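You operate a simulated robot arm through the tools that you are given. There is no shell and no other tool.

Carry out the task below with a simulated robot arm. There is one attempt and no reset: what you move stays moved.

TASK
Cook a 2 kg batch of rice and wait for the green lamp.
Fine: shut the pot lid, push the cooker drawer in, cooker lever down, cooker dial to 2 kg, press the cook key.
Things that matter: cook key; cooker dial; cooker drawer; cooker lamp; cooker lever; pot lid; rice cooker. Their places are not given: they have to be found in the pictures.

The check looks at the end state, three seconds after you hand in, the way a careful person would. Anything else that was tipped, shoved, dropped, spilled or broken makes it a failure. Lids that push on must go on centred and level and be pressed home; caps that screw on are set level and turned clockwise until they are tight.

THE ROBOT
A 7-joint arm with a two-finger parallel gripper, fixed in place. Base frame: the origin is on the floor under the middle of its stand, x ahead of it, y to its left, z up. Lengths are in mm, angles in rad, forces in N, time in s.
It reaches about 906 mm from its shoulder. Its first joint turns from -2.897 to 2.897 rad. Payload 3.43 kg.
The TCP is the grasp point between the finger pads, 30 mm short of the fingertips. In the tool frame z runs along the fingers and y along their closing line. The gripper opens to 94 mm. The fingers are 28 mm wide and 10 mm thick; the gripper's body (50 by 96 mm) begins 55 mm behind the TCP.
Orientation is that of the tool frame in the base frame, as a unit quaternion [w, x, y, z]. With the fingers straight down and closing along the base's y, the tool's x points along the base's -x, its y along +y and its z along -z.

THE INTERFACE
- The arm moves only by the tool play_rows. Its argument "rows" is a list of rows, each a list of 7 numbers: the shift along the base's x, y, z in units of 300 mm (1.0 is 300 mm), then the turn, a rotation vector about the base's x, y, z in units of 120 degrees (1.0 is 120 degrees), then the gripper command, from -1 (fully open) to 1 (shut), values between in proportion. In form: [[tx, ty, tz, ax, ay, az, claw], ...]. A call has 1 to 20 rows; each row is the pose to reach, as a shift and turn from the pose commanded when the call began. A call with a number of a shift or a turn outside -1 to 1 is refused whole. A row lasts 0.2 s, in which the tool goes at most 50 mm and 0.15 rad; a call with a longer step from one row to the next is refused whole, and so is a gripper value outside its range. A pose out of reach is approached as far as the arm can. The call stops where the force on the tool passes 50 N (or 10 N more than at its start, if that is more) or the arm is blocked; 0.2 s more then pass. Each finger travels about 108 mm/s and halts on what it meets, pressing with about 38 N; the grip force reading is that of the motor and also rises with nothing between the fingers. The clock runs only during rows and for 0.2 s after the last one: add rows that repeat a pose to give the fingers time. The reply holds the time, the measured pose of the TCP, the force on the tool along the base axes, the opening and the grip force, in the units named above and with some noise, with the torque about the TCP (base axes, N m) and any sound that the robot's microphone picked up.
- Cameras (640 x 400 px; columns grow to the right, rows downward): "scene" is fixed at [48.7, -650.9, 1565.1]; the picture's right is [0.86, -0.50, 0.00], its down [-0.24, -0.41, -0.88] and it looks along [0.44, 0.76, -0.47] (base axes); focal length 336 px, centre (320, 200). "wrist" rides on the gripper at [76, 14, -103] in the tool frame; the picture's right is [-0.18, 0.98, 0.00], its down [-0.75, -0.14, -0.64] and it looks along [-0.63, -0.12, 0.77] (tool axes); focal length 243 px, centre (320, 200).
- capture(camera): a new picture of that camera. The clock stands still meanwhile.
- lift_body(by): moves the trunk up (or, below 0, down) by that many mm; the arm rides with it, the base frame stays. It gives what a move gives, with no picture.
- measure_at(camera, pixels): for up to 12 pixels [column, row] of the newest picture of that camera ("zoom" is the newest enlarged one), the place [x, y, z] in the base frame of the surface seen there, good to about 2 mm. The clock stands still meanwhile.
- zoom(camera, box): a new picture of the part [left, top, right, bottom] of that camera's present view, enlarged. The clock stands still meanwhile.
- close_job(): hands the job in; it is judged then, once.

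Unless the task says otherwise, let go and move clear before handing in.

The tools are called after "Call:" by a JSON object that holds its "op" and its "data". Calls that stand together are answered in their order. play_rows: Moves the arm, as the interface text tells. Its arguments: {"type":"object","properties":{"rows":{"type":"array","items":{"type":"array","items":{"type":"number"}}}},"required":["rows"]} The other tools are called the same way: lift_body (by) moves the trunk up or down; capture (camera) takes a picture; measure_at (camera, pixels) gives the place of the surface under pixels of a picture; zoom (camera, box) takes an enlarged picture of a part of a camera's view; close_job () hands the job in.

At the start:

```text
clock: 0.0
tool_pos: [332.7, 149.2, 1382.5]
ee_rot: [0.0, 0.0, 1.0, 0.0]
ft_force: [0.5, -0.6, -0.8]
ft_torque: [-0.03, -0.01, 0.02]
gripper_width: 94.1
grasp_force: 0.0
trunk travel left (down, up): [-475.0, 115.0]
```

scene: 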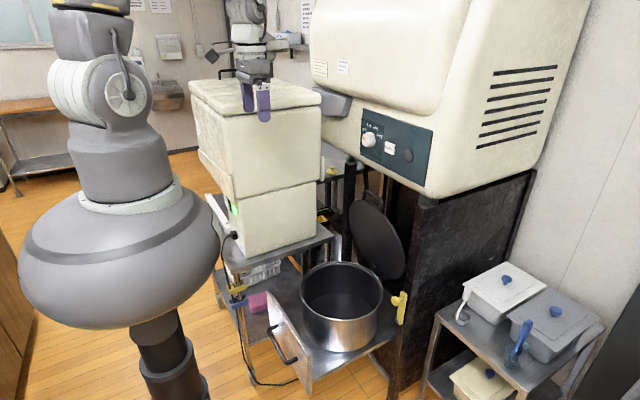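
wrist: 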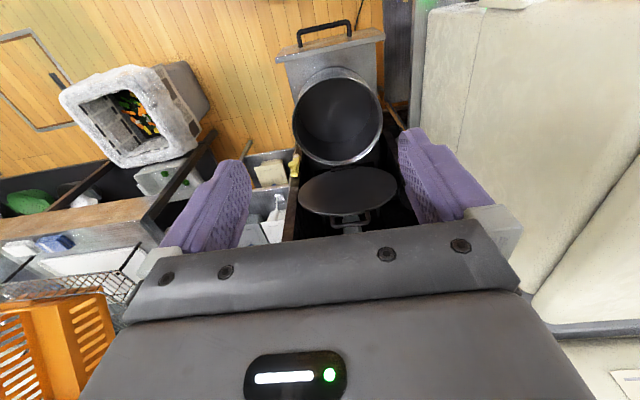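

The scene picture shows a pot on a pulled-out drawer (340,300), a lid standing up behind it (378,235), a yellow lever (400,305) and a panel with a dial (370,140). I'll zoom in on these parts before moving.

Call:
{"op": "zoom", "data": {"camera": "scene", "box": [200, 160, 440, 400]}}

Call:
{"op": "zoom", "data": {"camera": "scene", "box": [300, 80, 460, 200]}}

Call:
{"op": "zoom", "data": {"camera": "wrist", "box": [220, 0, 460, 250]}}

Call:
{"op": "measure_at", "data": {"camera": "scene", "pixels": [[370, 140], [408, 155], [389, 147], [400, 305], [378, 235], [340, 265], [340, 350], [285, 350], [378, 290], [302, 290], [366, 190], [320, 345]]}}

```text
1.67 times, centred on (320, 280) of scene
```

zoom: 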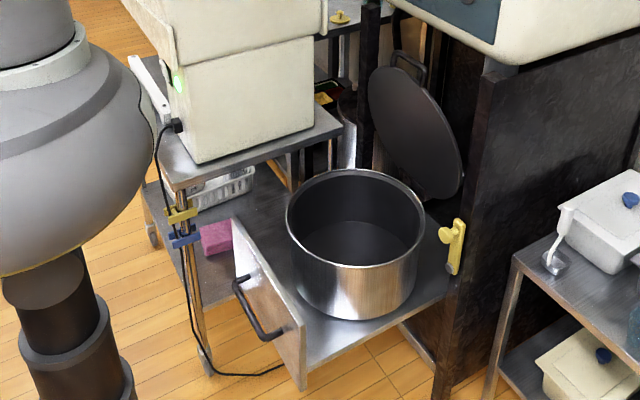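

```text
3.33 times, centred on (380, 140) of scene
```

zoom: 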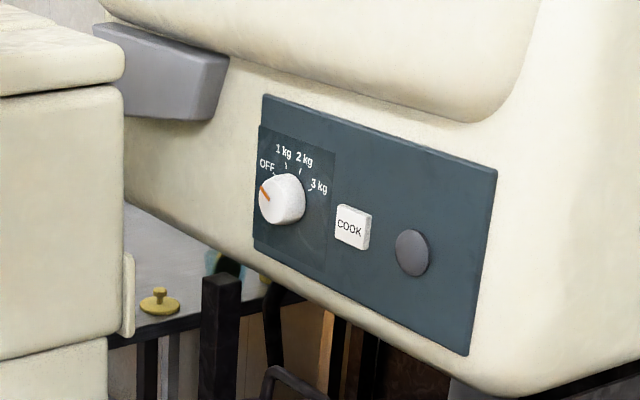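

```text
1.60 times, centred on (340, 125) of wrist
```

zoom: 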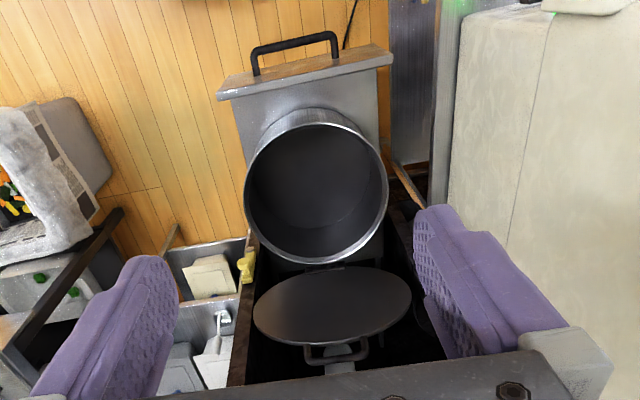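

```text
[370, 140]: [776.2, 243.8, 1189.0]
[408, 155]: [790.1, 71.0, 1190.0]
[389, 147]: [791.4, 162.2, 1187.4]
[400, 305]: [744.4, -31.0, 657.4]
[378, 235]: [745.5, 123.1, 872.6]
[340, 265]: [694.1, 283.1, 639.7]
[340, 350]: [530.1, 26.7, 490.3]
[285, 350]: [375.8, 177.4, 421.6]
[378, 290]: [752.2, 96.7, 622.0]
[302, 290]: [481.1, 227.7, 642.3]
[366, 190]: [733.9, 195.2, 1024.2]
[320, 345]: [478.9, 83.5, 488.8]
```

The dial points at OFF with the COOK key at about (349,228) and a grey lamp at (411,253) in the panel zoom. The lid stands behind the pot with a handle on top, so I'll measure the lid, handle, hinge, pot rim and drawer.

Call:
{"op": "zoom", "data": {"camera": "wrist", "box": [270, 130, 430, 240]}}

Call:
{"op": "measure_at", "data": {"camera": "wrist", "pixels": [[298, 190], [397, 190], [348, 168], [348, 213], [330, 222], [347, 222], [366, 218], [338, 72], [338, 166], [293, 118], [382, 118], [348, 190]]}}

Call:
{"op": "measure_at", "data": {"camera": "wrist", "pixels": [[299, 38], [325, 26], [350, 22], [278, 58], [384, 36], [330, 50], [295, 165], [292, 180], [300, 155], [345, 163], [335, 170], [355, 172]]}}

Call:
{"op": "zoom", "data": {"camera": "scene", "box": [320, 170, 440, 330]}}

```text
3.64 times, centred on (350, 185) of wrist
```

zoom: 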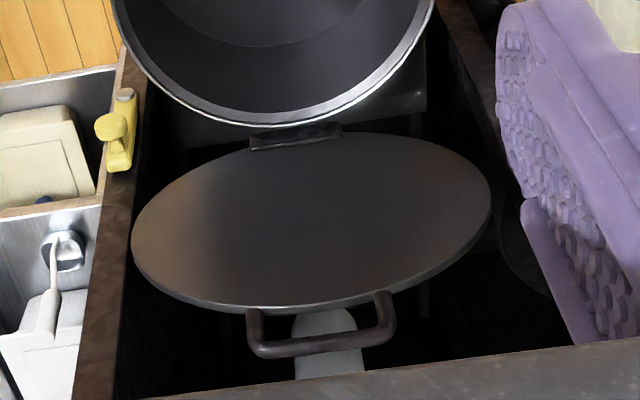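

```text
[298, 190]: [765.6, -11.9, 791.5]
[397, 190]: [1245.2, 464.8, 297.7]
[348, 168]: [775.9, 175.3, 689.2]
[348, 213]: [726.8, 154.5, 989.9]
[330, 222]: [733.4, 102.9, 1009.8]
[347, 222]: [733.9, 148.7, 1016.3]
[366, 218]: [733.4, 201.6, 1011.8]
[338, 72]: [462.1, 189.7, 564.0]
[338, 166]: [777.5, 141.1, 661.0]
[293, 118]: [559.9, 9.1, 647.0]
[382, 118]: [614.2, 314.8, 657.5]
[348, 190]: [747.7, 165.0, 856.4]
```

```text
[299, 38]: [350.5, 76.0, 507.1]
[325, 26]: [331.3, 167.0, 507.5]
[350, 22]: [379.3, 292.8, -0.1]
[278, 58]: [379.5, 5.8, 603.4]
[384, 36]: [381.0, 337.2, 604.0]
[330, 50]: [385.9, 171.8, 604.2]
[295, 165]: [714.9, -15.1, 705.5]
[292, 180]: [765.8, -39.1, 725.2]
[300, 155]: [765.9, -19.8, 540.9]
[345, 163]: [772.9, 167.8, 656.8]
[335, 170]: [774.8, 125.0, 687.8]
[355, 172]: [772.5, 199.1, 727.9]
```

```text
2.50 times, centred on (380, 250) of scene
```

zoom: 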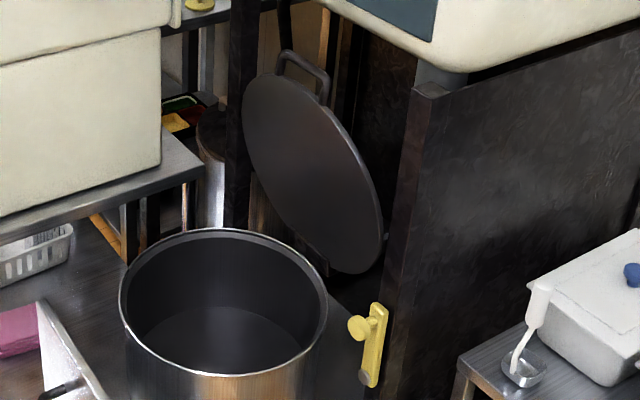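

The lid leans slightly towards the robot, with its hinge near (775,155,660), and its handle bar runs along y at about (734, 100–200, 1016). Next I'll measure the cooker's lower edge, the panel plane, the shoulder and the lever.

Call:
{"op": "zoom", "data": {"camera": "scene", "box": [340, 110, 440, 200]}}

Call:
{"op": "measure_at", "data": {"camera": "scene", "pixels": [[345, 155], [365, 168], [385, 178], [405, 188], [425, 194], [365, 122], [425, 182], [432, 130], [362, 152], [400, 130], [120, 90], [120, 260]]}}

Call:
{"op": "zoom", "data": {"camera": "scene", "box": [370, 270, 430, 340]}}

Call:
{"op": "measure_at", "data": {"camera": "zoom", "pixels": [[320, 200], [250, 220], [300, 300], [330, 120], [270, 330], [400, 200], [360, 360]]}}

```text
4.44 times, centred on (390, 155) of scene
```

zoom: 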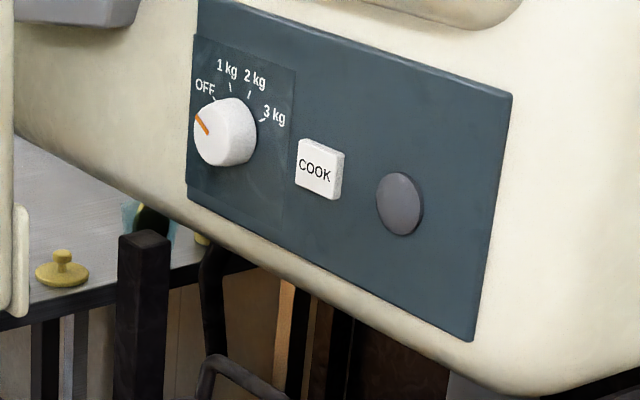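

```text
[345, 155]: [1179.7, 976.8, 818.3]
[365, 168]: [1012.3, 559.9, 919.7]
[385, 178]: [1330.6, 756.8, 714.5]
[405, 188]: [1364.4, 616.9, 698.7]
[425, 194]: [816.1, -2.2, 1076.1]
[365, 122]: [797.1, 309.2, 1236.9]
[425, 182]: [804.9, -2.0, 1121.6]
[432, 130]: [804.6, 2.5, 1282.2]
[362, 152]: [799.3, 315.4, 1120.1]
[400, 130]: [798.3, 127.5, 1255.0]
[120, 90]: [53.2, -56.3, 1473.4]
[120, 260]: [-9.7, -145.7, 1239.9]
```

```text
5.71 times, centred on (400, 305) of scene
```

zoom: 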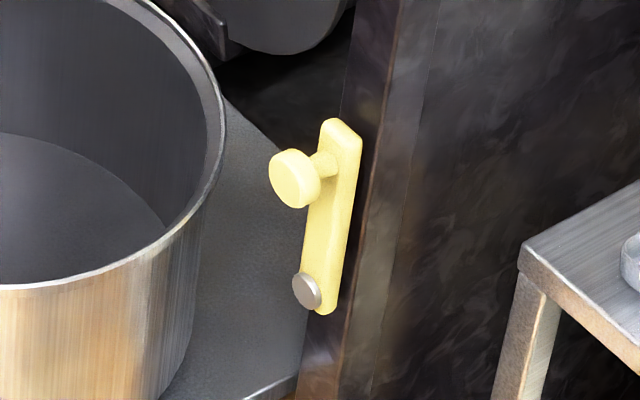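

```text
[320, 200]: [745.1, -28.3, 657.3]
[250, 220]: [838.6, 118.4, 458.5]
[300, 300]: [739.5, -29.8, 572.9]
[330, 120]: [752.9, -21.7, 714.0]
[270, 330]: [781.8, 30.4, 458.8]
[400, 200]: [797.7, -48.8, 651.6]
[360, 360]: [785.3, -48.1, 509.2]
```

The lever's pivot is at its foot (about (739,-30,573)), its knob near (715,-15,705), and the panel lies at x≈800. Before lowering the trunk I'll check the white box next to the arm and take more dimensions.

Call:
{"op": "measure_at", "data": {"camera": "scene", "pixels": [[255, 150], [205, 160], [230, 185], [320, 110], [318, 170], [260, 230], [255, 90], [215, 210], [236, 235], [330, 235], [240, 300], [240, 290]]}}

Call:
{"op": "measure_at", "data": {"camera": "wrist", "pixels": [[430, 60], [420, 110], [500, 100], [600, 250], [411, 100], [500, 20], [338, 78], [310, 90], [365, 85], [338, 160], [313, 152], [368, 150]]}}

```text
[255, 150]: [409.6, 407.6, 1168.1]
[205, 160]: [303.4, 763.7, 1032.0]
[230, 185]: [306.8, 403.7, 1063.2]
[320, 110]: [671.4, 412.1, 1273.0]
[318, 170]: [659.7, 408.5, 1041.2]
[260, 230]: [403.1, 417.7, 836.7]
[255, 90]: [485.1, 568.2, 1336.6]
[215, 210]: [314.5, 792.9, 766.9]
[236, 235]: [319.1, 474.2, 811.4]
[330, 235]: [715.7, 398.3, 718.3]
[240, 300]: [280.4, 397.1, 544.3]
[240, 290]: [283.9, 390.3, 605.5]
```

```text
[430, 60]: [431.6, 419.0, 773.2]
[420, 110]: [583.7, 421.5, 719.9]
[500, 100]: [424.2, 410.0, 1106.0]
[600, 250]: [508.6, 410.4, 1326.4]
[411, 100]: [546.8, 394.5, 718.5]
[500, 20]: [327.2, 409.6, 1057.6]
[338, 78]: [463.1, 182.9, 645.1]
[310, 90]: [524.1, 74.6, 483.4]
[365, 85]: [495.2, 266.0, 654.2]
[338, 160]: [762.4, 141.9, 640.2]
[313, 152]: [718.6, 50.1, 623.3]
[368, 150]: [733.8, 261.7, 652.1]
```

The white box stays at y>404, so the space in front of the arm is clear. I'll lower the trunk by 300 mm to reach the lid comfortably.

Call:
{"op": "lift_body", "data": {"by": -300}}

```text
clock: 3.0
tool_pos: [333.7, 148.8, 1083.0]
ee_rot: [0.0, -0.001, 1.0, 0.0]
ft_force: [-0.9, 0.4, -0.4]
ft_torque: [0.01, 0.0, -0.02]
gripper_width: 94.0
grasp_force: 0.1
trunk travel left (down, up): [-175.0, 415.0]
```

The trunk lowered cleanly and the TCP is now at (334,149,1083). I'll shut the fingers, tilt them 45° forward-down and move to just short of the lid handle.

Call:
{"op": "play_rows", "data": {"rows": [[0.12, 0, 0, 0, -0.0536, 0, 1], [0.24, 0, 0, 0, -0.107, 0, 1], [0.36, 0, 0.01, 0, -0.161, 0, 1], [0.48, 0, 0.02, 0, -0.214, 0, 1], [0.6, 0, 0.03, 0, -0.268, 0, 1], [0.72, 0, 0.04, 0, -0.321, 0, 1], [0.84, 0, 0.05, 0, -0.375, 0, 1], [0.9, 0, 0.05, 0, -0.375, 0, 1], [0.9, 0, 0.05, 0, -0.375, 0, 1]]}}

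Call:
{"op": "capture", "data": {"camera": "scene"}}

Call:
{"op": "capture", "data": {"camera": "wrist"}}

```text
clock: 5.0
tool_pos: [603.2, 148.1, 1097.4]
ee_rot: [0.383, 0.001, 0.924, -0.001]
ft_force: [0.9, 1.1, 0.3]
ft_torque: [0.01, 0.02, 0.01]
gripper_width: 0.0
grasp_force: 32.8
trunk travel left (down, up): [-175.0, 415.0]
```

```text
taken
```

scene: 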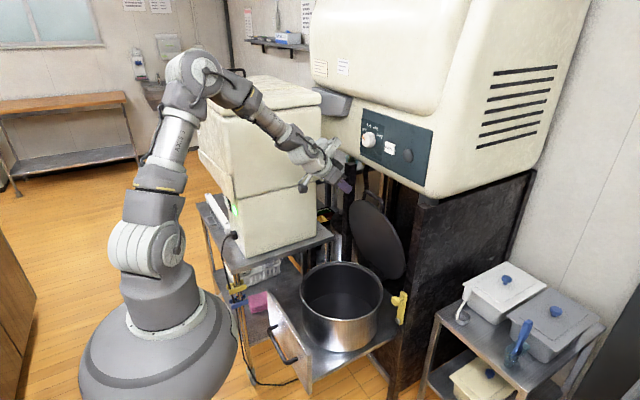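

```text
taken
```

wrist: 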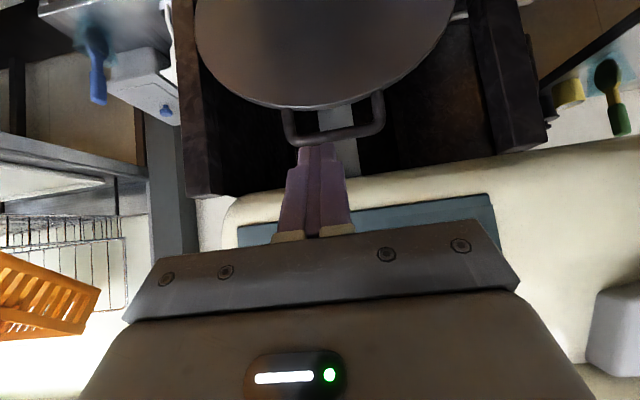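

The wrist picture now shows the lid handle loop from (285,115) to (383,130) just past the fingertips (318,150). I'll measure the handle accurately.

Call:
{"op": "measure_at", "data": {"camera": "wrist", "pixels": [[290, 136], [340, 136], [375, 128], [287, 112], [380, 100], [325, 107], [350, 104], [340, 139], [340, 133], [328, 60], [332, 20], [285, 125]]}}

Call:
{"op": "zoom", "data": {"camera": "wrist", "box": [240, 60, 440, 185]}}

```text
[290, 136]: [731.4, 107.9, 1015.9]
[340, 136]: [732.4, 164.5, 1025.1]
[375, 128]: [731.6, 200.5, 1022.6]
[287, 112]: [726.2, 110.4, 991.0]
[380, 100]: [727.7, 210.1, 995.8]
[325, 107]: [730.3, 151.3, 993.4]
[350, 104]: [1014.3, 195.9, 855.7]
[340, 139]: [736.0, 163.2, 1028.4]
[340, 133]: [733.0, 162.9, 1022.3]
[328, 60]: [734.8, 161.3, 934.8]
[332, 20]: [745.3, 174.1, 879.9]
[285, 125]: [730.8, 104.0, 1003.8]
```

```text
3.20 times, centred on (340, 122) of wrist
```

zoom: 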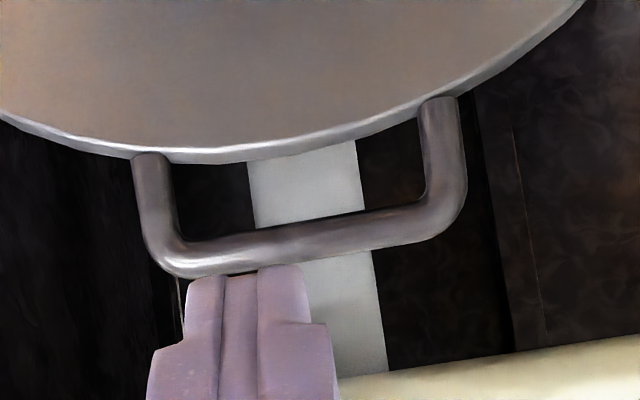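

The bar's centre is about (738,157,1022), roughly 13 mm thick, with clear space above and behind it. I'll move the fingertips over and behind the bar, then start pulling the lid forward along its arc.

Call:
{"op": "play_rows", "data": {"rows": [[0.154, 0.014, 0, 0, 0, 0, 1], [0.308, 0.027, 0, 0, 0, 0, 1], [0.438, 0.027, -0.01, 0, 0, 0, 1], [0.511, 0.027, -0.043, 0, 0, 0, 1], [0.511, 0.027, -0.133, 0, 0, 0, 1], [0.463, 0.027, -0.178, 0, 0, 0, 1], [0.379, 0.027, -0.19, 0, 0, 0, 1], [0.296, 0.027, -0.207, 0, 0, 0, 1]]}}

Call:
{"op": "capture", "data": {"camera": "scene"}}

Call:
{"op": "capture", "data": {"camera": "wrist"}}

```text
clock: 6.8
tool_pos: [690.0, 155.6, 1034.5]
ee_rot: [0.383, 0.002, 0.924, -0.001]
ft_force: [-1.2, 0.5, 2.8]
ft_torque: [-0.01, 0.02, 0.0]
gripper_width: 0.0
grasp_force: 33.6
trunk travel left (down, up): [-175.0, 415.0]
```

```text
taken
```

scene: 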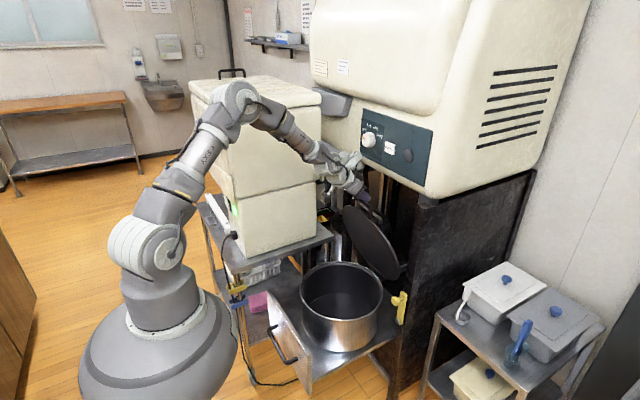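

```text
taken
```

wrist: 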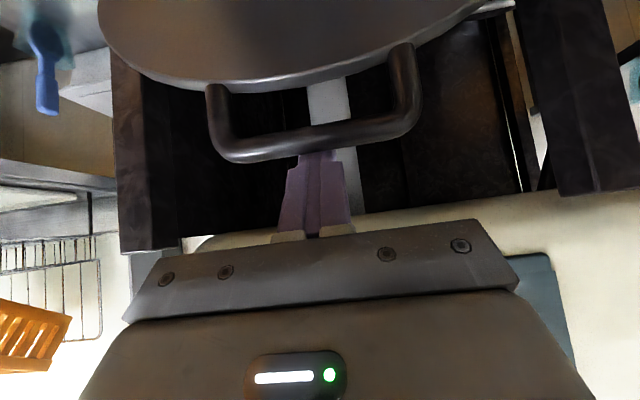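

The lid is following the fingers with almost no force (2.8 N). I'll carry on along the arc about the hinge to about 66°.

Call:
{"op": "play_rows", "data": {"rows": [[-0.081, 0, -0.024, 0, 0, 0, 1], [-0.161, 0, -0.053, 0, 0, 0, 1], [-0.238, 0, -0.087, 0, 0, 0, 1], [-0.313, 0, -0.127, 0, 0, 0, 1], [-0.385, 0, -0.172, 0, 0, 0, 1], [-0.453, 0, -0.222, 0, 0, 0, 1], [-0.518, 0, -0.276, 0, 0, 0, 1], [-0.579, 0, -0.335, 0, 0, 0, 1], [-0.636, 0, -0.398, 0, 0, 0, 1], [-0.688, 0, -0.464, 0, 0, 0, 1], [-0.735, 0, -0.535, 0, 0, 0, 1], [-0.778, 0, -0.608, 0, 0, 0, 1], [-0.815, 0, -0.684, 0, 0, 0, 1]]}}

Call:
{"op": "capture", "data": {"camera": "scene"}}

Call:
{"op": "capture", "data": {"camera": "wrist"}}

```text
clock: 9.6
tool_pos: [446.3, 157.6, 830.4]
ee_rot: [0.382, 0.001, 0.924, 0.0]
ft_force: [-0.1, -0.9, 0.8]
ft_torque: [-0.01, 0.0, 0.0]
gripper_width: 0.0
grasp_force: 32.8
trunk travel left (down, up): [-175.0, 415.0]
```

```text
taken
```

scene: 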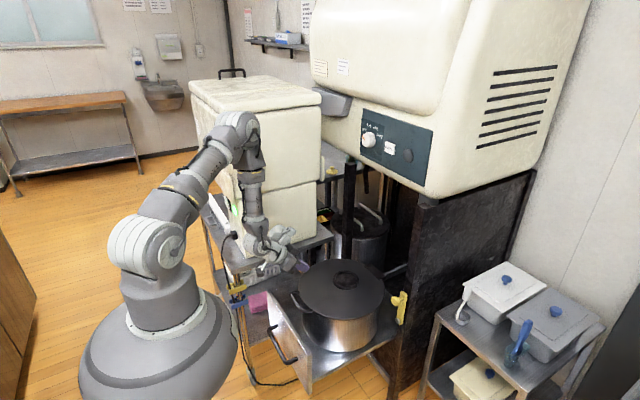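

```text
taken
```

wrist: 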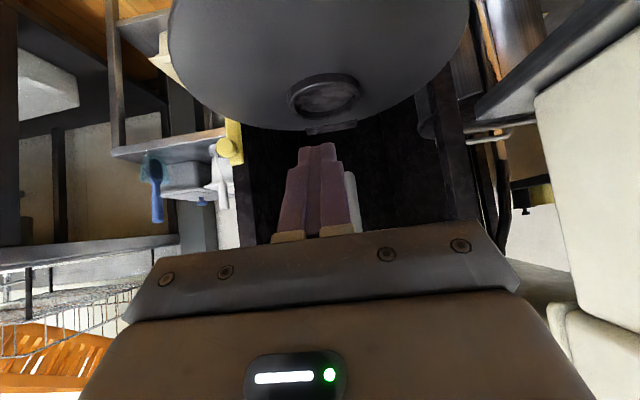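

The lid has dropped shut: the scene shows it lying on the pot around (343,290). I'll zoom in and measure whether it's level.

Call:
{"op": "zoom", "data": {"camera": "scene", "box": [270, 230, 430, 370]}}

Call:
{"op": "measure_at", "data": {"camera": "scene", "pixels": [[310, 290], [343, 265], [375, 292], [335, 312], [343, 280], [345, 270], [302, 295], [360, 315]]}}

Call:
{"op": "measure_at", "data": {"camera": "wrist", "pixels": [[200, 40], [320, 15], [440, 40], [270, 110], [400, 95], [325, 95], [330, 127], [235, 145], [228, 150], [325, 118]]}}

```text
2.86 times, centred on (350, 300) of scene
```

zoom: 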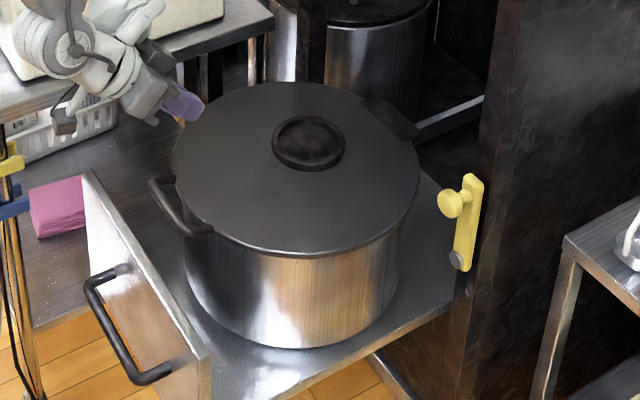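

```text
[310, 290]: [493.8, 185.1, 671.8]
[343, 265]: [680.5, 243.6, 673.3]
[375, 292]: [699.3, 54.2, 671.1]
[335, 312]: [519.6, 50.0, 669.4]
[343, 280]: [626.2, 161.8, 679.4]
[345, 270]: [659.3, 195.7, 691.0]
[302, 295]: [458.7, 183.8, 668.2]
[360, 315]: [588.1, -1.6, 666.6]
```

```text
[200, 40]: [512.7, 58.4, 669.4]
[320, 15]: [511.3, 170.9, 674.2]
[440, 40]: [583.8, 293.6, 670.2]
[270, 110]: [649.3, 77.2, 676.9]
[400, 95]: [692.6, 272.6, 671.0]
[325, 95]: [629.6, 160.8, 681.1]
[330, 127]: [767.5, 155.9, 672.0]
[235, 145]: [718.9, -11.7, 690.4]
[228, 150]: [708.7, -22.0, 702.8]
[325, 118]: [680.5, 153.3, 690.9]
```

The lid reads z≈667–674 all round, so it's lying level. I'll give its front a gentle downward press to make sure it's home.

Call:
{"op": "play_rows", "data": {"rows": [[0.1, 0, -0.1, 0, 0, 0, 1], [0.2, 0, -0.2, 0, 0, 0, 1], [0.21, 0, -0.3, 0, 0, 0, 1], [0.21, 0, -0.38, 0, 0, 0, 1], [0.21, 0, -0.41, 0, 0, 0, 1], [0.21, 0, -0.42, 0, 0, 0, 1], [0.21, 0, -0.43, 0, 0, 0, 1]]}}

```text
clock: 11.2
tool_pos: [509.9, 156.0, 702.0]
ee_rot: [0.383, 0.001, 0.924, 0.0]
ft_force: [0.1, -0.8, -0.1]
ft_torque: [0.01, 0.01, 0.01]
gripper_width: 0.0
grasp_force: 33.2
trunk travel left (down, up): [-175.0, 415.0]
```

No contact yet at z 702. I'll press on in small steps.

Call:
{"op": "play_rows", "data": {"rows": [[0, 0, -0.01, 0, 0, 0, 1], [0, 0, -0.02, 0, 0, 0, 1], [0, 0, -0.025, 0, 0, 0, 1]]}}

```text
clock: 12.1
tool_pos: [515.5, 155.8, 699.7]
ee_rot: [0.392, 0.002, 0.92, 0.001]
ft_force: [2.1, -1.8, 20.6]
ft_torque: [-0.1, -0.3, 0.1]
gripper_width: 0.0
grasp_force: 32.8
trunk travel left (down, up): [-175.0, 415.0]
stopped in row 3: the force on the tool passed its limit at 52 N (the readings are from after the stop); the commanded pose is now the measured one
```

The lid is firmly home, with contact stopping at z≈700. I'll lift off and look at the scene and the robot's own dome before moving down in front of the drawer.

Call:
{"op": "play_rows", "data": {"rows": [[-0.02, 0, 0.08, 0, 0, 0, 1], [-0.1, 0, 0.2, 0, 0, 0, 1], [-0.15, 0, 0.25, 0, 0, 0, 1]]}}

Call:
{"op": "capture", "data": {"camera": "scene"}}

Call:
{"op": "measure_at", "data": {"camera": "scene", "pixels": [[160, 380], [235, 345], [160, 330], [85, 360], [215, 300], [288, 345], [275, 312], [295, 375], [308, 365], [272, 335], [300, 360], [232, 370]]}}

Call:
{"op": "zoom", "data": {"camera": "scene", "box": [230, 230, 430, 400]}}

```text
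clock: 12.9
tool_pos: [467.8, 157.6, 771.6]
ee_rot: [0.388, 0.0, 0.922, 0.001]
ft_force: [1.4, -0.4, 0.1]
ft_torque: [0.0, -0.03, -0.02]
gripper_width: 0.0
grasp_force: 33.1
trunk travel left (down, up): [-175.0, 415.0]
```

```text
taken
```

scene: 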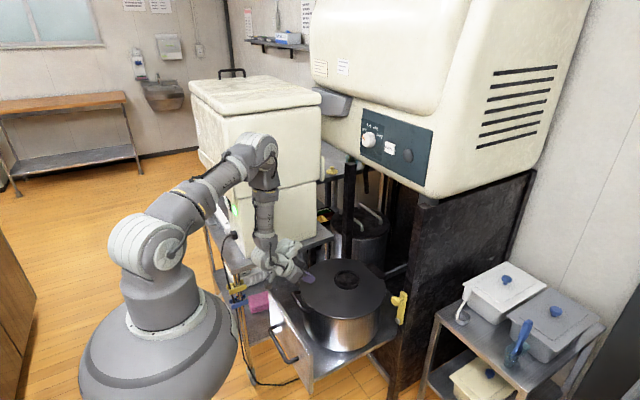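

```text
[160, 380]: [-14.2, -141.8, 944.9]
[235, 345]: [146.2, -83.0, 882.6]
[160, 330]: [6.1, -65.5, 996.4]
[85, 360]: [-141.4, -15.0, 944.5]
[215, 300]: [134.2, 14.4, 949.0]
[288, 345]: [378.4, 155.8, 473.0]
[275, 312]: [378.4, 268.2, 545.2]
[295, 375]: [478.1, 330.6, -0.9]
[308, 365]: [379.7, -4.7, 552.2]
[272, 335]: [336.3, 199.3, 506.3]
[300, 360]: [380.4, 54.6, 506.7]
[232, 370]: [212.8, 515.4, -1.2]
```

```text
2.35 times, centred on (330, 315) of scene
```

zoom: 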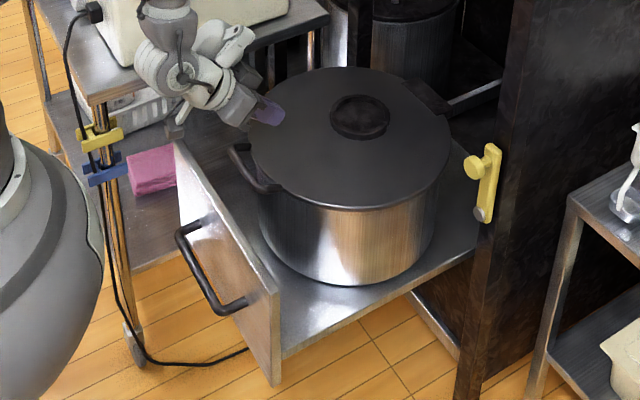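

The drawer plate is at x≈379, y 5–337, top z 604, and the handle bar sits at z≈507. I'll move down in front of the plate above its handle, with the fingers about 25° off vertical.

Call:
{"op": "play_rows", "data": {"rows": [[-0.135, 0.014, 0, 0, 0.0575, 0, 1], [-0.268, 0.031, -0.016, 0, 0.115, 0, 1], [-0.402, 0.047, -0.049, 0, 0.1725, 0, 1], [-0.442, 0.047, -0.182, 0, 0.1725, 0, 1], [-0.442, 0.047, -0.332, 0, 0.1725, 0, 1], [-0.442, 0.047, -0.482, 0, 0.1725, 0, 1], [-0.442, 0.047, -0.616, 0, 0.1725, 0, 1], [-0.442, 0.047, -0.649, 0, 0.1725, 0, 1]]}}

Call:
{"op": "capture", "data": {"camera": "scene"}}

Call:
{"op": "capture", "data": {"camera": "wrist"}}

```text
clock: 14.7
tool_pos: [336.9, 172.8, 577.7]
ee_rot: [0.216, 0.001, 0.976, 0.001]
ft_force: [0.3, -0.2, 0.4]
ft_torque: [0.0, -0.01, 0.01]
gripper_width: 0.0
grasp_force: 33.3
trunk travel left (down, up): [-175.0, 415.0]
```

```text
taken
```

scene: 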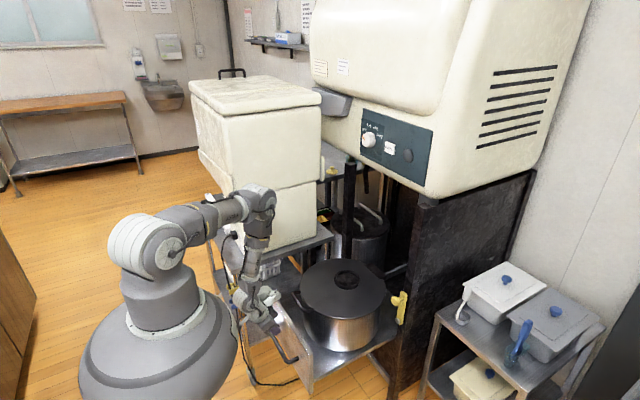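

```text
taken
```

wrist: 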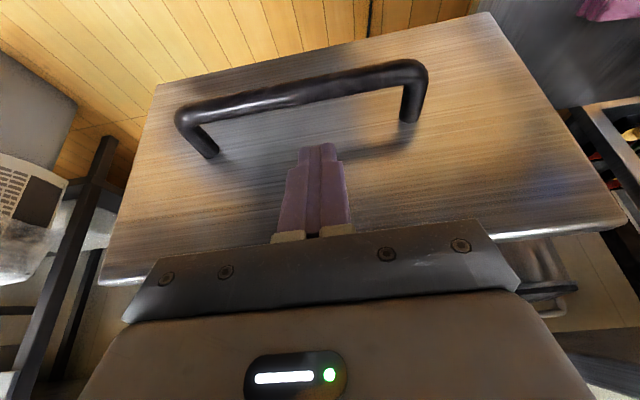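

The fingertips are in front of the drawer plate above the handle. A metal pot is visible behind the left post at (370,240), so I'll check it isn't in the drawer's path before pushing.

Call:
{"op": "zoom", "data": {"camera": "scene", "box": [310, 150, 430, 290]}}

Call:
{"op": "measure_at", "data": {"camera": "scene", "pixels": [[370, 240], [375, 215], [365, 225], [385, 235], [358, 215], [349, 200], [395, 270], [380, 205], [370, 255], [392, 230], [400, 250], [345, 225]]}}

```text
2.86 times, centred on (370, 220) of scene
```

zoom: 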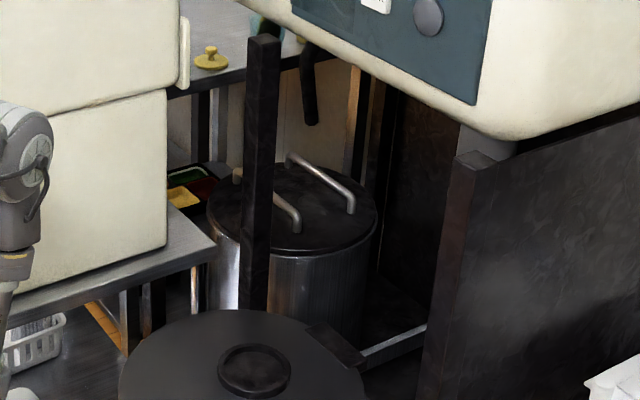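

```text
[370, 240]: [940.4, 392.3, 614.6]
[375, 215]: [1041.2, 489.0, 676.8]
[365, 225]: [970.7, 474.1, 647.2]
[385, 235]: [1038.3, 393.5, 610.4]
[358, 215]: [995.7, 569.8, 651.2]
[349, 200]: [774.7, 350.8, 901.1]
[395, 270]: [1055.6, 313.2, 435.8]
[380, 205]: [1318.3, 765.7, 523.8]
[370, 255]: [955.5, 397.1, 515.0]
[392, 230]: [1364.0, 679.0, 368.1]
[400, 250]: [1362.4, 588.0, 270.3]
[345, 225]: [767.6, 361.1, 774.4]
```

The other pot's near side is at y≥392 and the left post at y≈350, so the drawer's path is clear. I'll push the drawer in slowly.

Call:
{"op": "play_rows", "data": {"rows": [[0.03, 0, 0, 0, 0, 0, 1], [0.055, 0, 0, 0, 0, 0, 1], [0.08, 0, 0, 0, 0, 0, 1], [0.11, 0, 0, 0, 0, 0, 1], [0.145, 0, 0, 0, 0, 0, 1], [0.185, 0, 0, 0, 0, 0, 1], [0.23, 0, 0, 0, 0, 0, 1], [0.275, 0, 0, 0, 0, 0, 1], [0.32, 0, 0, 0, 0, 0, 1], [0.365, 0, 0, 0, 0, 0, 1], [0.41, 0, 0, 0, 0, 0, 1], [0.455, 0, 0, 0, 0, 0, 1], [0.5, 0, 0, 0, 0, 0, 1], [0.545, 0, 0, 0, 0, 0, 1], [0.59, 0, 0, 0, 0, 0, 1], [0.635, 0, 0, 0, 0, 0, 1], [0.68, 0, 0, 0, 0, 0, 1], [0.725, 0, 0, 0, 0, 0, 1], [0.76, 0, 0, 0, 0, 0, 1], [0.78, 0, 0, 0, 0, 0, 1]]}}

Call:
{"op": "capture", "data": {"camera": "scene"}}

Call:
{"op": "capture", "data": {"camera": "wrist"}}

```text
clock: 18.9
tool_pos: [571.6, 170.5, 578.2]
ee_rot: [0.215, 0.002, 0.977, 0.001]
ft_force: [-1.3, 0.6, -1.3]
ft_torque: [0.01, 0.1, 0.01]
gripper_width: 0.0
grasp_force: 33.1
trunk travel left (down, up): [-175.0, 415.0]
```

```text
taken
```

scene: 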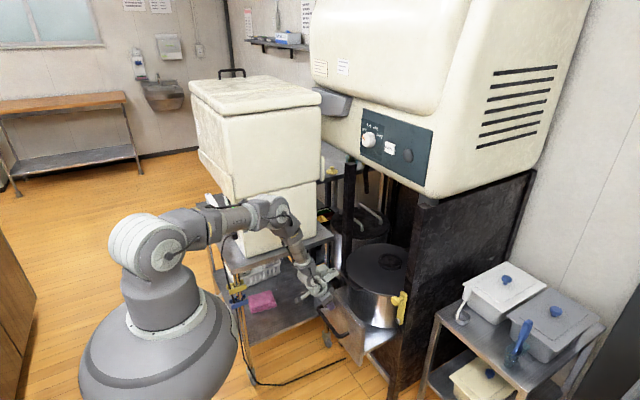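

```text
taken
```

wrist: 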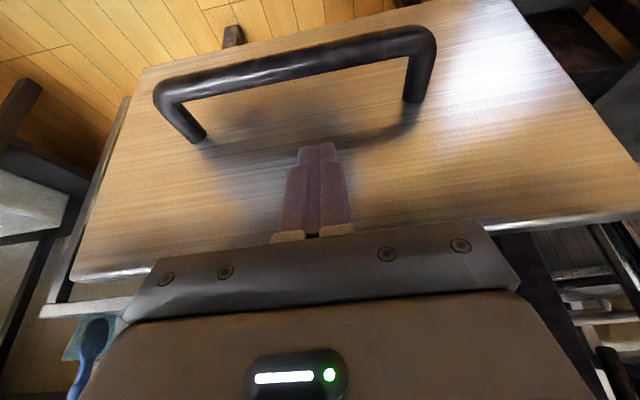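

The drawer is sliding smoothly, with the plate now near x≈597. I'll keep pushing until it meets its stop.

Call:
{"op": "play_rows", "data": {"rows": [[0.03, 0, 0, 0, 0, 0, 1], [0.07, 0, 0, 0, 0, 0, 1], [0.11, 0, 0, 0, 0, 0, 1], [0.15, 0, 0, 0, 0, 0, 1], [0.19, 0, 0, 0, 0, 0, 1], [0.23, 0, 0, 0, 0, 0, 1], [0.27, 0, 0, 0, 0, 0, 1], [0.31, 0, 0, 0, 0, 0, 1], [0.35, 0, 0, 0, 0, 0, 1], [0.385, 0, 0, 0, 0, 0, 1], [0.42, 0, 0, 0, 0, 0, 1], [0.45, 0, 0, 0, 0, 0, 1], [0.48, 0, 0, 0, 0, 0, 1], [0.51, 0, 0, 0, 0, 0, 1], [0.54, 0, 0, 0, 0, 0, 1], [0.57, 0, 0, 0, 0, 0, 1]]}}

Call:
{"op": "capture", "data": {"camera": "scene"}}

Call:
{"op": "capture", "data": {"camera": "wrist"}}

```text
clock: 22.3
tool_pos: [681.8, 190.8, 610.1]
ee_rot: [0.217, 0.0, 0.976, 0.001]
ft_force: [-0.9, 0.6, -0.4]
ft_torque: [0.02, -0.07, 0.01]
gripper_width: 0.0
grasp_force: 32.4
out of reach, approached as far as the arm can: row 9, 10, 11, 12, 13, 14, 15, 16
trunk travel left (down, up): [-175.0, 415.0]
```

```text
taken
```

scene: 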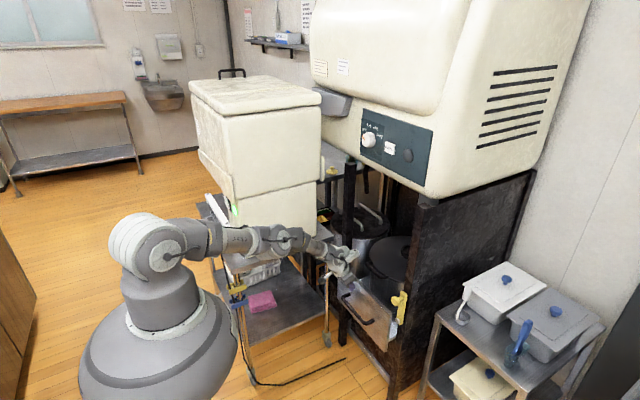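

```text
taken
```

wrist: 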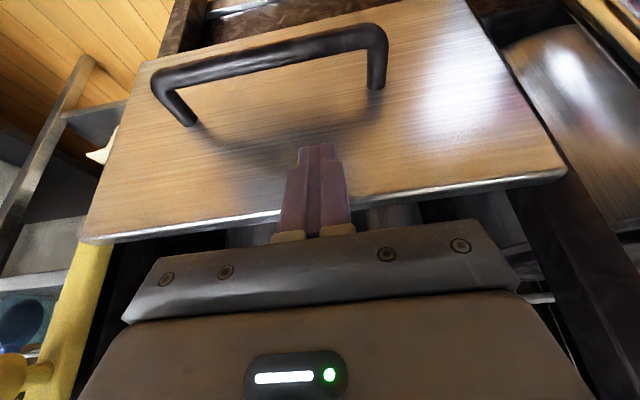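

The arm ran out of reach at (682,191,610). I'll back off and up, lower the trunk further, and measure how far the drawer has come.

Call:
{"op": "measure_at", "data": {"camera": "wrist", "pixels": [[330, 110], [200, 150], [450, 120], [300, 65], [100, 237], [560, 172], [410, 180], [150, 66], [60, 300], [20, 370], [540, 230], [470, 5]]}}

Call:
{"op": "play_rows", "data": {"rows": [[-0.1, 0, 0.0, 0, 0, 0, 1], [-0.22, 0, 0.1, 0, 0, 0, 1], [-0.34, 0, 0.2, 0, 0, 0, 1], [-0.46, 0, 0.3, 0, 0, 0, 1], [-0.5, 0, 0.45, 0, 0, 0, 1], [-0.5, 0, 0.6, 0, 0, 0, 1]]}}

```text
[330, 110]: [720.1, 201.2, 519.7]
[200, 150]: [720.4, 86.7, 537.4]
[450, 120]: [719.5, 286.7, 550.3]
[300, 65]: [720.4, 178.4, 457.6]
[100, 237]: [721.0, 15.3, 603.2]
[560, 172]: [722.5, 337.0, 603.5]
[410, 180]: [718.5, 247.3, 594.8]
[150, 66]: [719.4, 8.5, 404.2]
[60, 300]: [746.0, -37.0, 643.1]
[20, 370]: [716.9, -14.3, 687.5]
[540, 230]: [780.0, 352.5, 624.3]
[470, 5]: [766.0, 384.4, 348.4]
```

```text
clock: 23.7
tool_pos: [531.6, 190.2, 790.3]
ee_rot: [0.216, 0.001, 0.976, 0.001]
ft_force: [-0.5, 0.2, -0.1]
ft_torque: [0.0, 0.01, 0.04]
gripper_width: 0.3
grasp_force: 33.2
trunk travel left (down, up): [-175.0, 415.0]
```

The plate face is at x≈720 and the posts are at x≈766, so a little travel remains. I'll lower the trunk by 170 mm for reach.

Call:
{"op": "lift_body", "data": {"by": -170}}

Call:
{"op": "capture", "data": {"camera": "scene"}}

Call:
{"op": "capture", "data": {"camera": "wrist"}}

```text
clock: 25.6
tool_pos: [532.8, 189.5, 618.6]
ee_rot: [0.216, 0.0, 0.976, 0.001]
ft_force: [0.2, 0.3, 0.7]
ft_torque: [0.01, -0.01, 0.03]
gripper_width: 0.1
grasp_force: 33.1
trunk travel left (down, up): [-5.0, 585.0]
```

```text
taken
```

scene: 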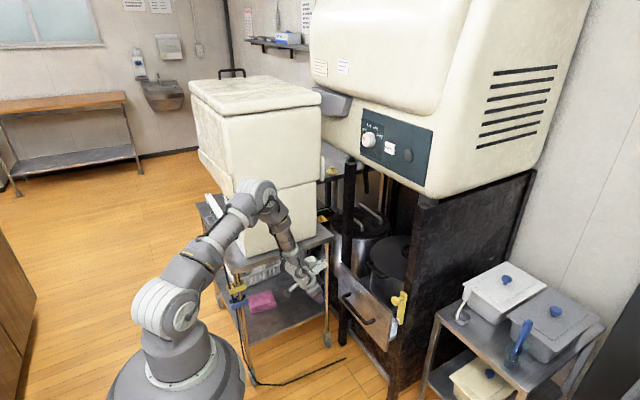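

```text
taken
```

wrist: 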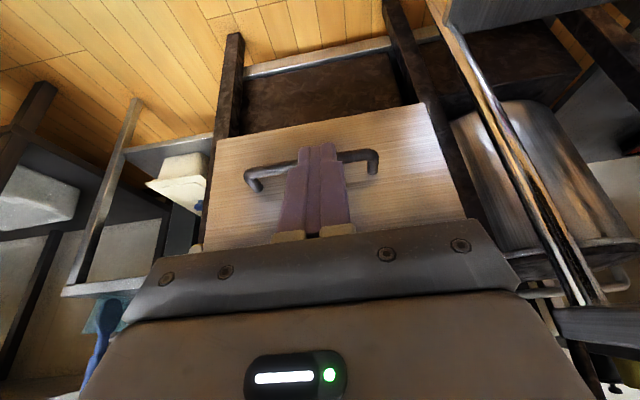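

The drawer is in front of the fingers again and now well within reach. I'll push it on towards its stop.

Call:
{"op": "play_rows", "data": {"rows": [[0.15, -0.03, -0.06, 0, 0, 0, 1], [0.3, -0.058, -0.129, 0, 0, 0, 1], [0.424, -0.058, -0.129, 0, 0, 0, 1], [0.48, -0.058, -0.129, 0, 0, 0, 1], [0.53, -0.058, -0.129, 0, 0, 0, 1], [0.56, -0.058, -0.129, 0, 0, 0, 1], [0.59, -0.058, -0.129, 0, 0, 0, 1], [0.62, -0.058, -0.129, 0, 0, 0, 1], [0.65, -0.058, -0.129, 0, 0, 0, 1], [0.68, -0.058, -0.129, 0, 0, 0, 1], [0.71, -0.058, -0.129, 0, 0, 0, 1], [0.74, -0.058, -0.129, 0, 0, 0, 1]]}}

Call:
{"op": "capture", "data": {"camera": "scene"}}

Call:
{"op": "capture", "data": {"camera": "wrist"}}

```text
refused: row 2 steps farther than a row can; nothing moved
```

```text
taken
```

scene: 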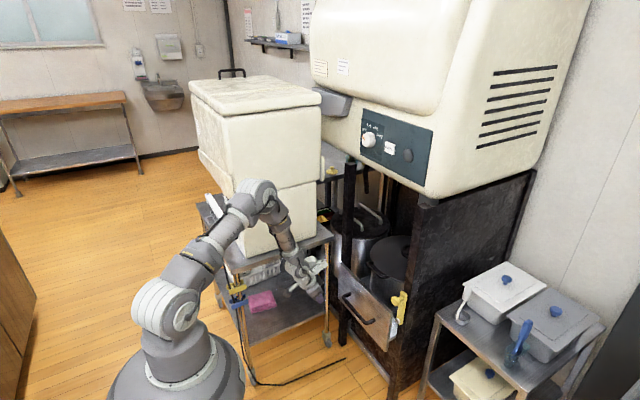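

```text
taken
```

wrist: 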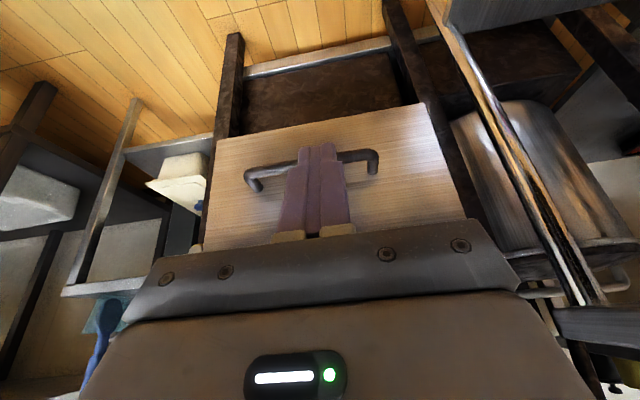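

The call was refused because one step was too long, so nothing moved. I'll resend it with shorter steps.

Call:
{"op": "play_rows", "data": {"rows": [[0.12, -0.02, -0.05, 0, 0, 0, 1], [0.24, -0.04, -0.1, 0, 0, 0, 1], [0.35, -0.058, -0.129, 0, 0, 0, 1], [0.44, -0.058, -0.129, 0, 0, 0, 1], [0.49, -0.058, -0.129, 0, 0, 0, 1], [0.53, -0.058, -0.129, 0, 0, 0, 1], [0.56, -0.058, -0.129, 0, 0, 0, 1], [0.59, -0.058, -0.129, 0, 0, 0, 1], [0.62, -0.058, -0.129, 0, 0, 0, 1], [0.65, -0.058, -0.129, 0, 0, 0, 1], [0.68, -0.058, -0.129, 0, 0, 0, 1], [0.71, -0.058, -0.129, 0, 0, 0, 1], [0.74, -0.058, -0.129, 0, 0, 0, 1]]}}

Call:
{"op": "capture", "data": {"camera": "scene"}}

Call:
{"op": "capture", "data": {"camera": "wrist"}}

```text
clock: 28.4
tool_pos: [740.5, 173.0, 575.5]
ee_rot: [0.204, 0.001, 0.979, 0.0]
ft_force: [-40.0, -1.5, 20.4]
ft_torque: [0.27, 0.46, -0.02]
gripper_width: 0.1
grasp_force: 33.0
trunk travel left (down, up): [-5.0, 585.0]
stopped in row 13: the force on the tool passed its limit at 75 N (the readings are from after the stop); the commanded pose is now the measured one
```

```text
taken
```

scene: 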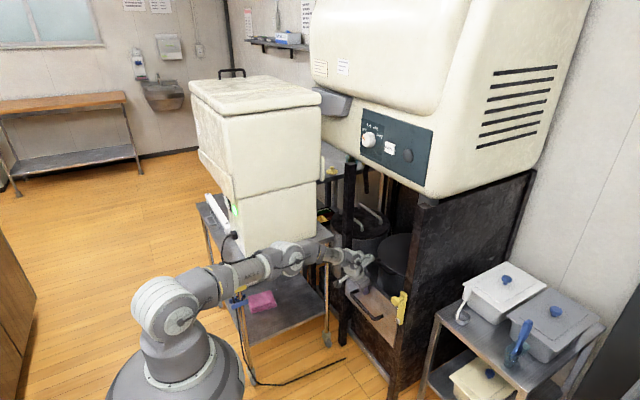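

```text
taken
```

wrist: 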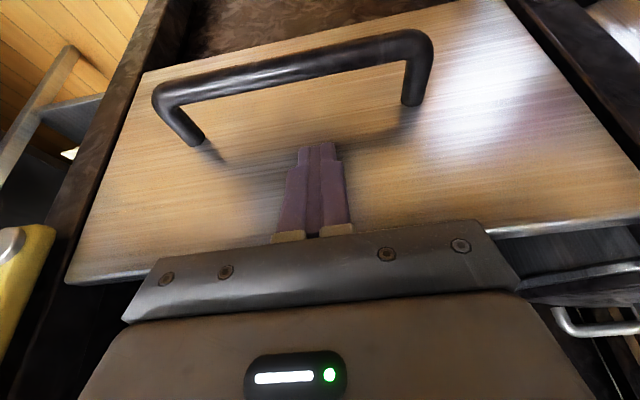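

The push stopped on a firm limit at TCP x≈740, which should put the plate flush with the posts. I'll measure the plate and posts to confirm.

Call:
{"op": "measure_at", "data": {"camera": "wrist", "pixels": [[330, 110], [150, 200], [500, 120], [100, 240], [115, 100], [560, 60], [80, 265], [20, 250], [40, 290], [590, 210]]}}

Call:
{"op": "play_rows", "data": {"rows": [[-0.02, 0, 0, 0, 0, 0, 1], [-0.1, 0, 0, 0, 0, 0, 1], [-0.2, 0, 0.05, 0, 0, 0, 1], [-0.32, 0, 0.1, 0, 0, 0, 1], [-0.45, 0, 0.15, 0, 0, 0, 1]]}}

Call:
{"op": "capture", "data": {"camera": "wrist"}}

Call:
{"op": "capture", "data": {"camera": "scene"}}

```text
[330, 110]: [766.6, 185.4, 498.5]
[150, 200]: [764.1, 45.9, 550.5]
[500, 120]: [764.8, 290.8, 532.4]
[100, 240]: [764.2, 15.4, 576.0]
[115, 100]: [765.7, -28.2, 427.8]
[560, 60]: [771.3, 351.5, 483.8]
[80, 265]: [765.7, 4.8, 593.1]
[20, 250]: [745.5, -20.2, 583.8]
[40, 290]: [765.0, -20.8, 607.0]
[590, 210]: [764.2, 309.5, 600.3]
```

```text
clock: 29.6
tool_pos: [608.3, 173.7, 620.6]
ee_rot: [0.207, 0.002, 0.978, -0.001]
ft_force: [-0.4, 0.4, -0.8]
ft_torque: [0.0, 0.0, -0.03]
gripper_width: 0.0
grasp_force: 32.7
trunk travel left (down, up): [-5.0, 585.0]
```

```text
taken
```

wrist: 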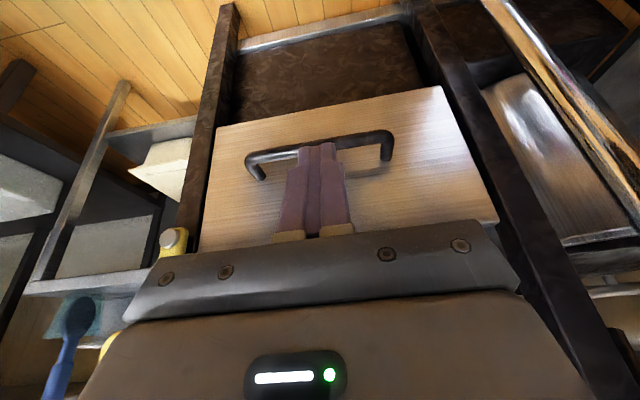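

```text
taken
```

scene: 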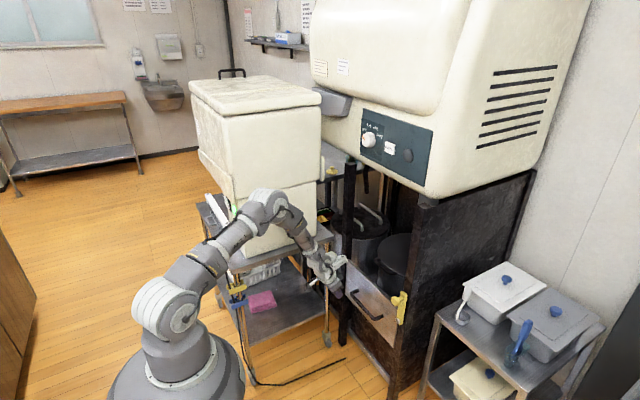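

The drawer plate and posts all read x≈765, so the drawer is fully in. Next I'll look closely at the yellow lever at about (400,307) in the scene.

Call:
{"op": "zoom", "data": {"camera": "scene", "box": [375, 280, 425, 335]}}

Call:
{"op": "measure_at", "data": {"camera": "zoom", "pixels": [[250, 200], [320, 200], [280, 170], [300, 330], [350, 150], [300, 300], [290, 250], [330, 280], [280, 360], [350, 250], [262, 150], [230, 210]]}}

```text
7.27 times, centred on (400, 308) of scene
```

zoom: 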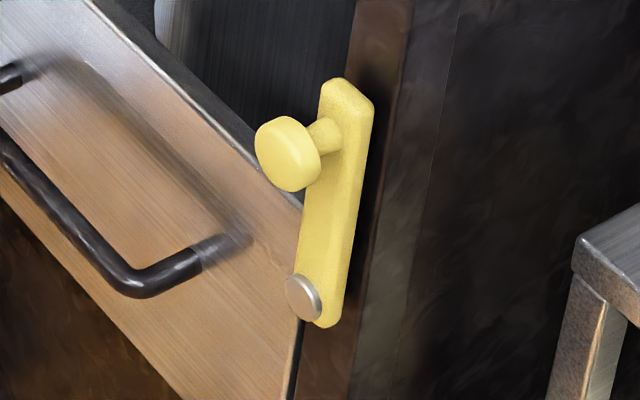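

```text
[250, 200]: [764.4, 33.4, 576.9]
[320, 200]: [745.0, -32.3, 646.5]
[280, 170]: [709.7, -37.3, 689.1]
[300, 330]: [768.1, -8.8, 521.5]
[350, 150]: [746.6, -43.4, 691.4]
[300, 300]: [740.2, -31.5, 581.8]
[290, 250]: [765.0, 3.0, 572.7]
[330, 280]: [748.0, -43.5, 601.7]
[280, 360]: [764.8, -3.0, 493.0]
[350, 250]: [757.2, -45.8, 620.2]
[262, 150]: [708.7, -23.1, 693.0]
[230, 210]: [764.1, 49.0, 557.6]
```

The lever's arm stands vertical: pivot cap at (740,-30,581), knob face at about (709,-30,691). I'll check how much room there is on its right side near the small table.

Call:
{"op": "measure_at", "data": {"camera": "scene", "pixels": [[440, 318], [470, 300], [430, 350], [462, 312], [445, 330], [495, 275], [470, 330], [520, 345], [430, 385], [420, 330], [412, 320], [405, 370]]}}

Call:
{"op": "zoom", "data": {"camera": "scene", "box": [380, 230, 620, 400]}}

```text
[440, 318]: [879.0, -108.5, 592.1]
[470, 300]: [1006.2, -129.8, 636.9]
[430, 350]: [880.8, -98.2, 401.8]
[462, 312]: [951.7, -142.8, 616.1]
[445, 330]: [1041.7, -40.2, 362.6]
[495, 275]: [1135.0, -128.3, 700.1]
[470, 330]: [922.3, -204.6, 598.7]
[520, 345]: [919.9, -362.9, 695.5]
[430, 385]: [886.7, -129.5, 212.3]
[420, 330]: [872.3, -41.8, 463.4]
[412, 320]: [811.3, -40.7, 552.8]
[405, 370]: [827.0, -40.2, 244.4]
```

```text
2.35 times, centred on (500, 315) of scene
```

zoom: 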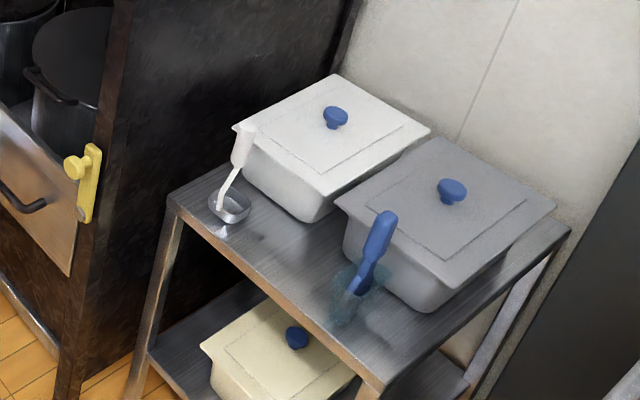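

There's free space on both sides of the lever for x<870. I'll turn the fingers to point straight ahead and move beside the knob on its left (+y) side.

Call:
{"op": "play_rows", "data": {"rows": [[0, -0.047, 0.033, 0, -0.0689, 0, 1], [0, -0.094, 0.067, 0, -0.1378, 0, 1], [0, -0.141, 0.1, 0, -0.2066, 0, 1], [-0.01, -0.188, 0.133, 0, -0.2755, 0, 1], [-0.01, -0.235, 0.167, 0, -0.3444, 0, 1], [-0.018, -0.283, 0.2, 0, -0.4133, 0, 1], [-0.018, -0.33, 0.233, 0, -0.4821, 0, 1], [-0.018, -0.377, 0.267, 0, -0.551, 0, 1], [-0.018, -0.45, 0.267, 0, -0.551, 0, 1]]}}

Call:
{"op": "capture", "data": {"camera": "scene"}}

Call:
{"op": "capture", "data": {"camera": "wrist"}}

```text
clock: 31.6
tool_pos: [603.5, 37.4, 699.8]
ee_rot: [0.707, 0.001, 0.707, 0.0]
ft_force: [-0.9, -0.6, -0.1]
ft_torque: [-0.01, 0.01, -0.02]
gripper_width: 0.0
grasp_force: 32.6
trunk travel left (down, up): [-5.0, 585.0]
```

```text
taken
```

scene: 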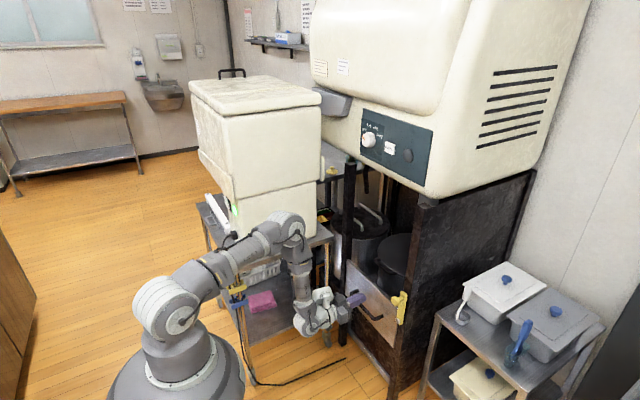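

```text
taken
```

wrist: 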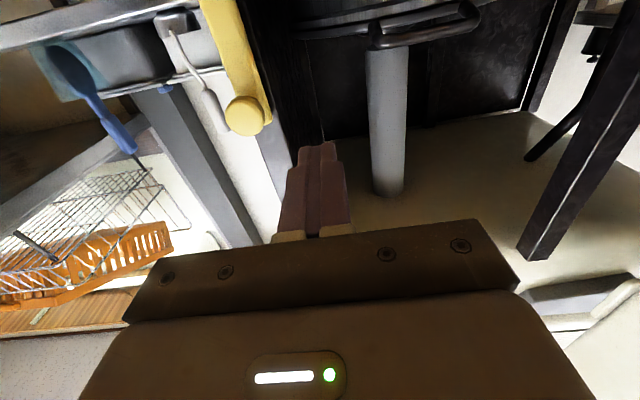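

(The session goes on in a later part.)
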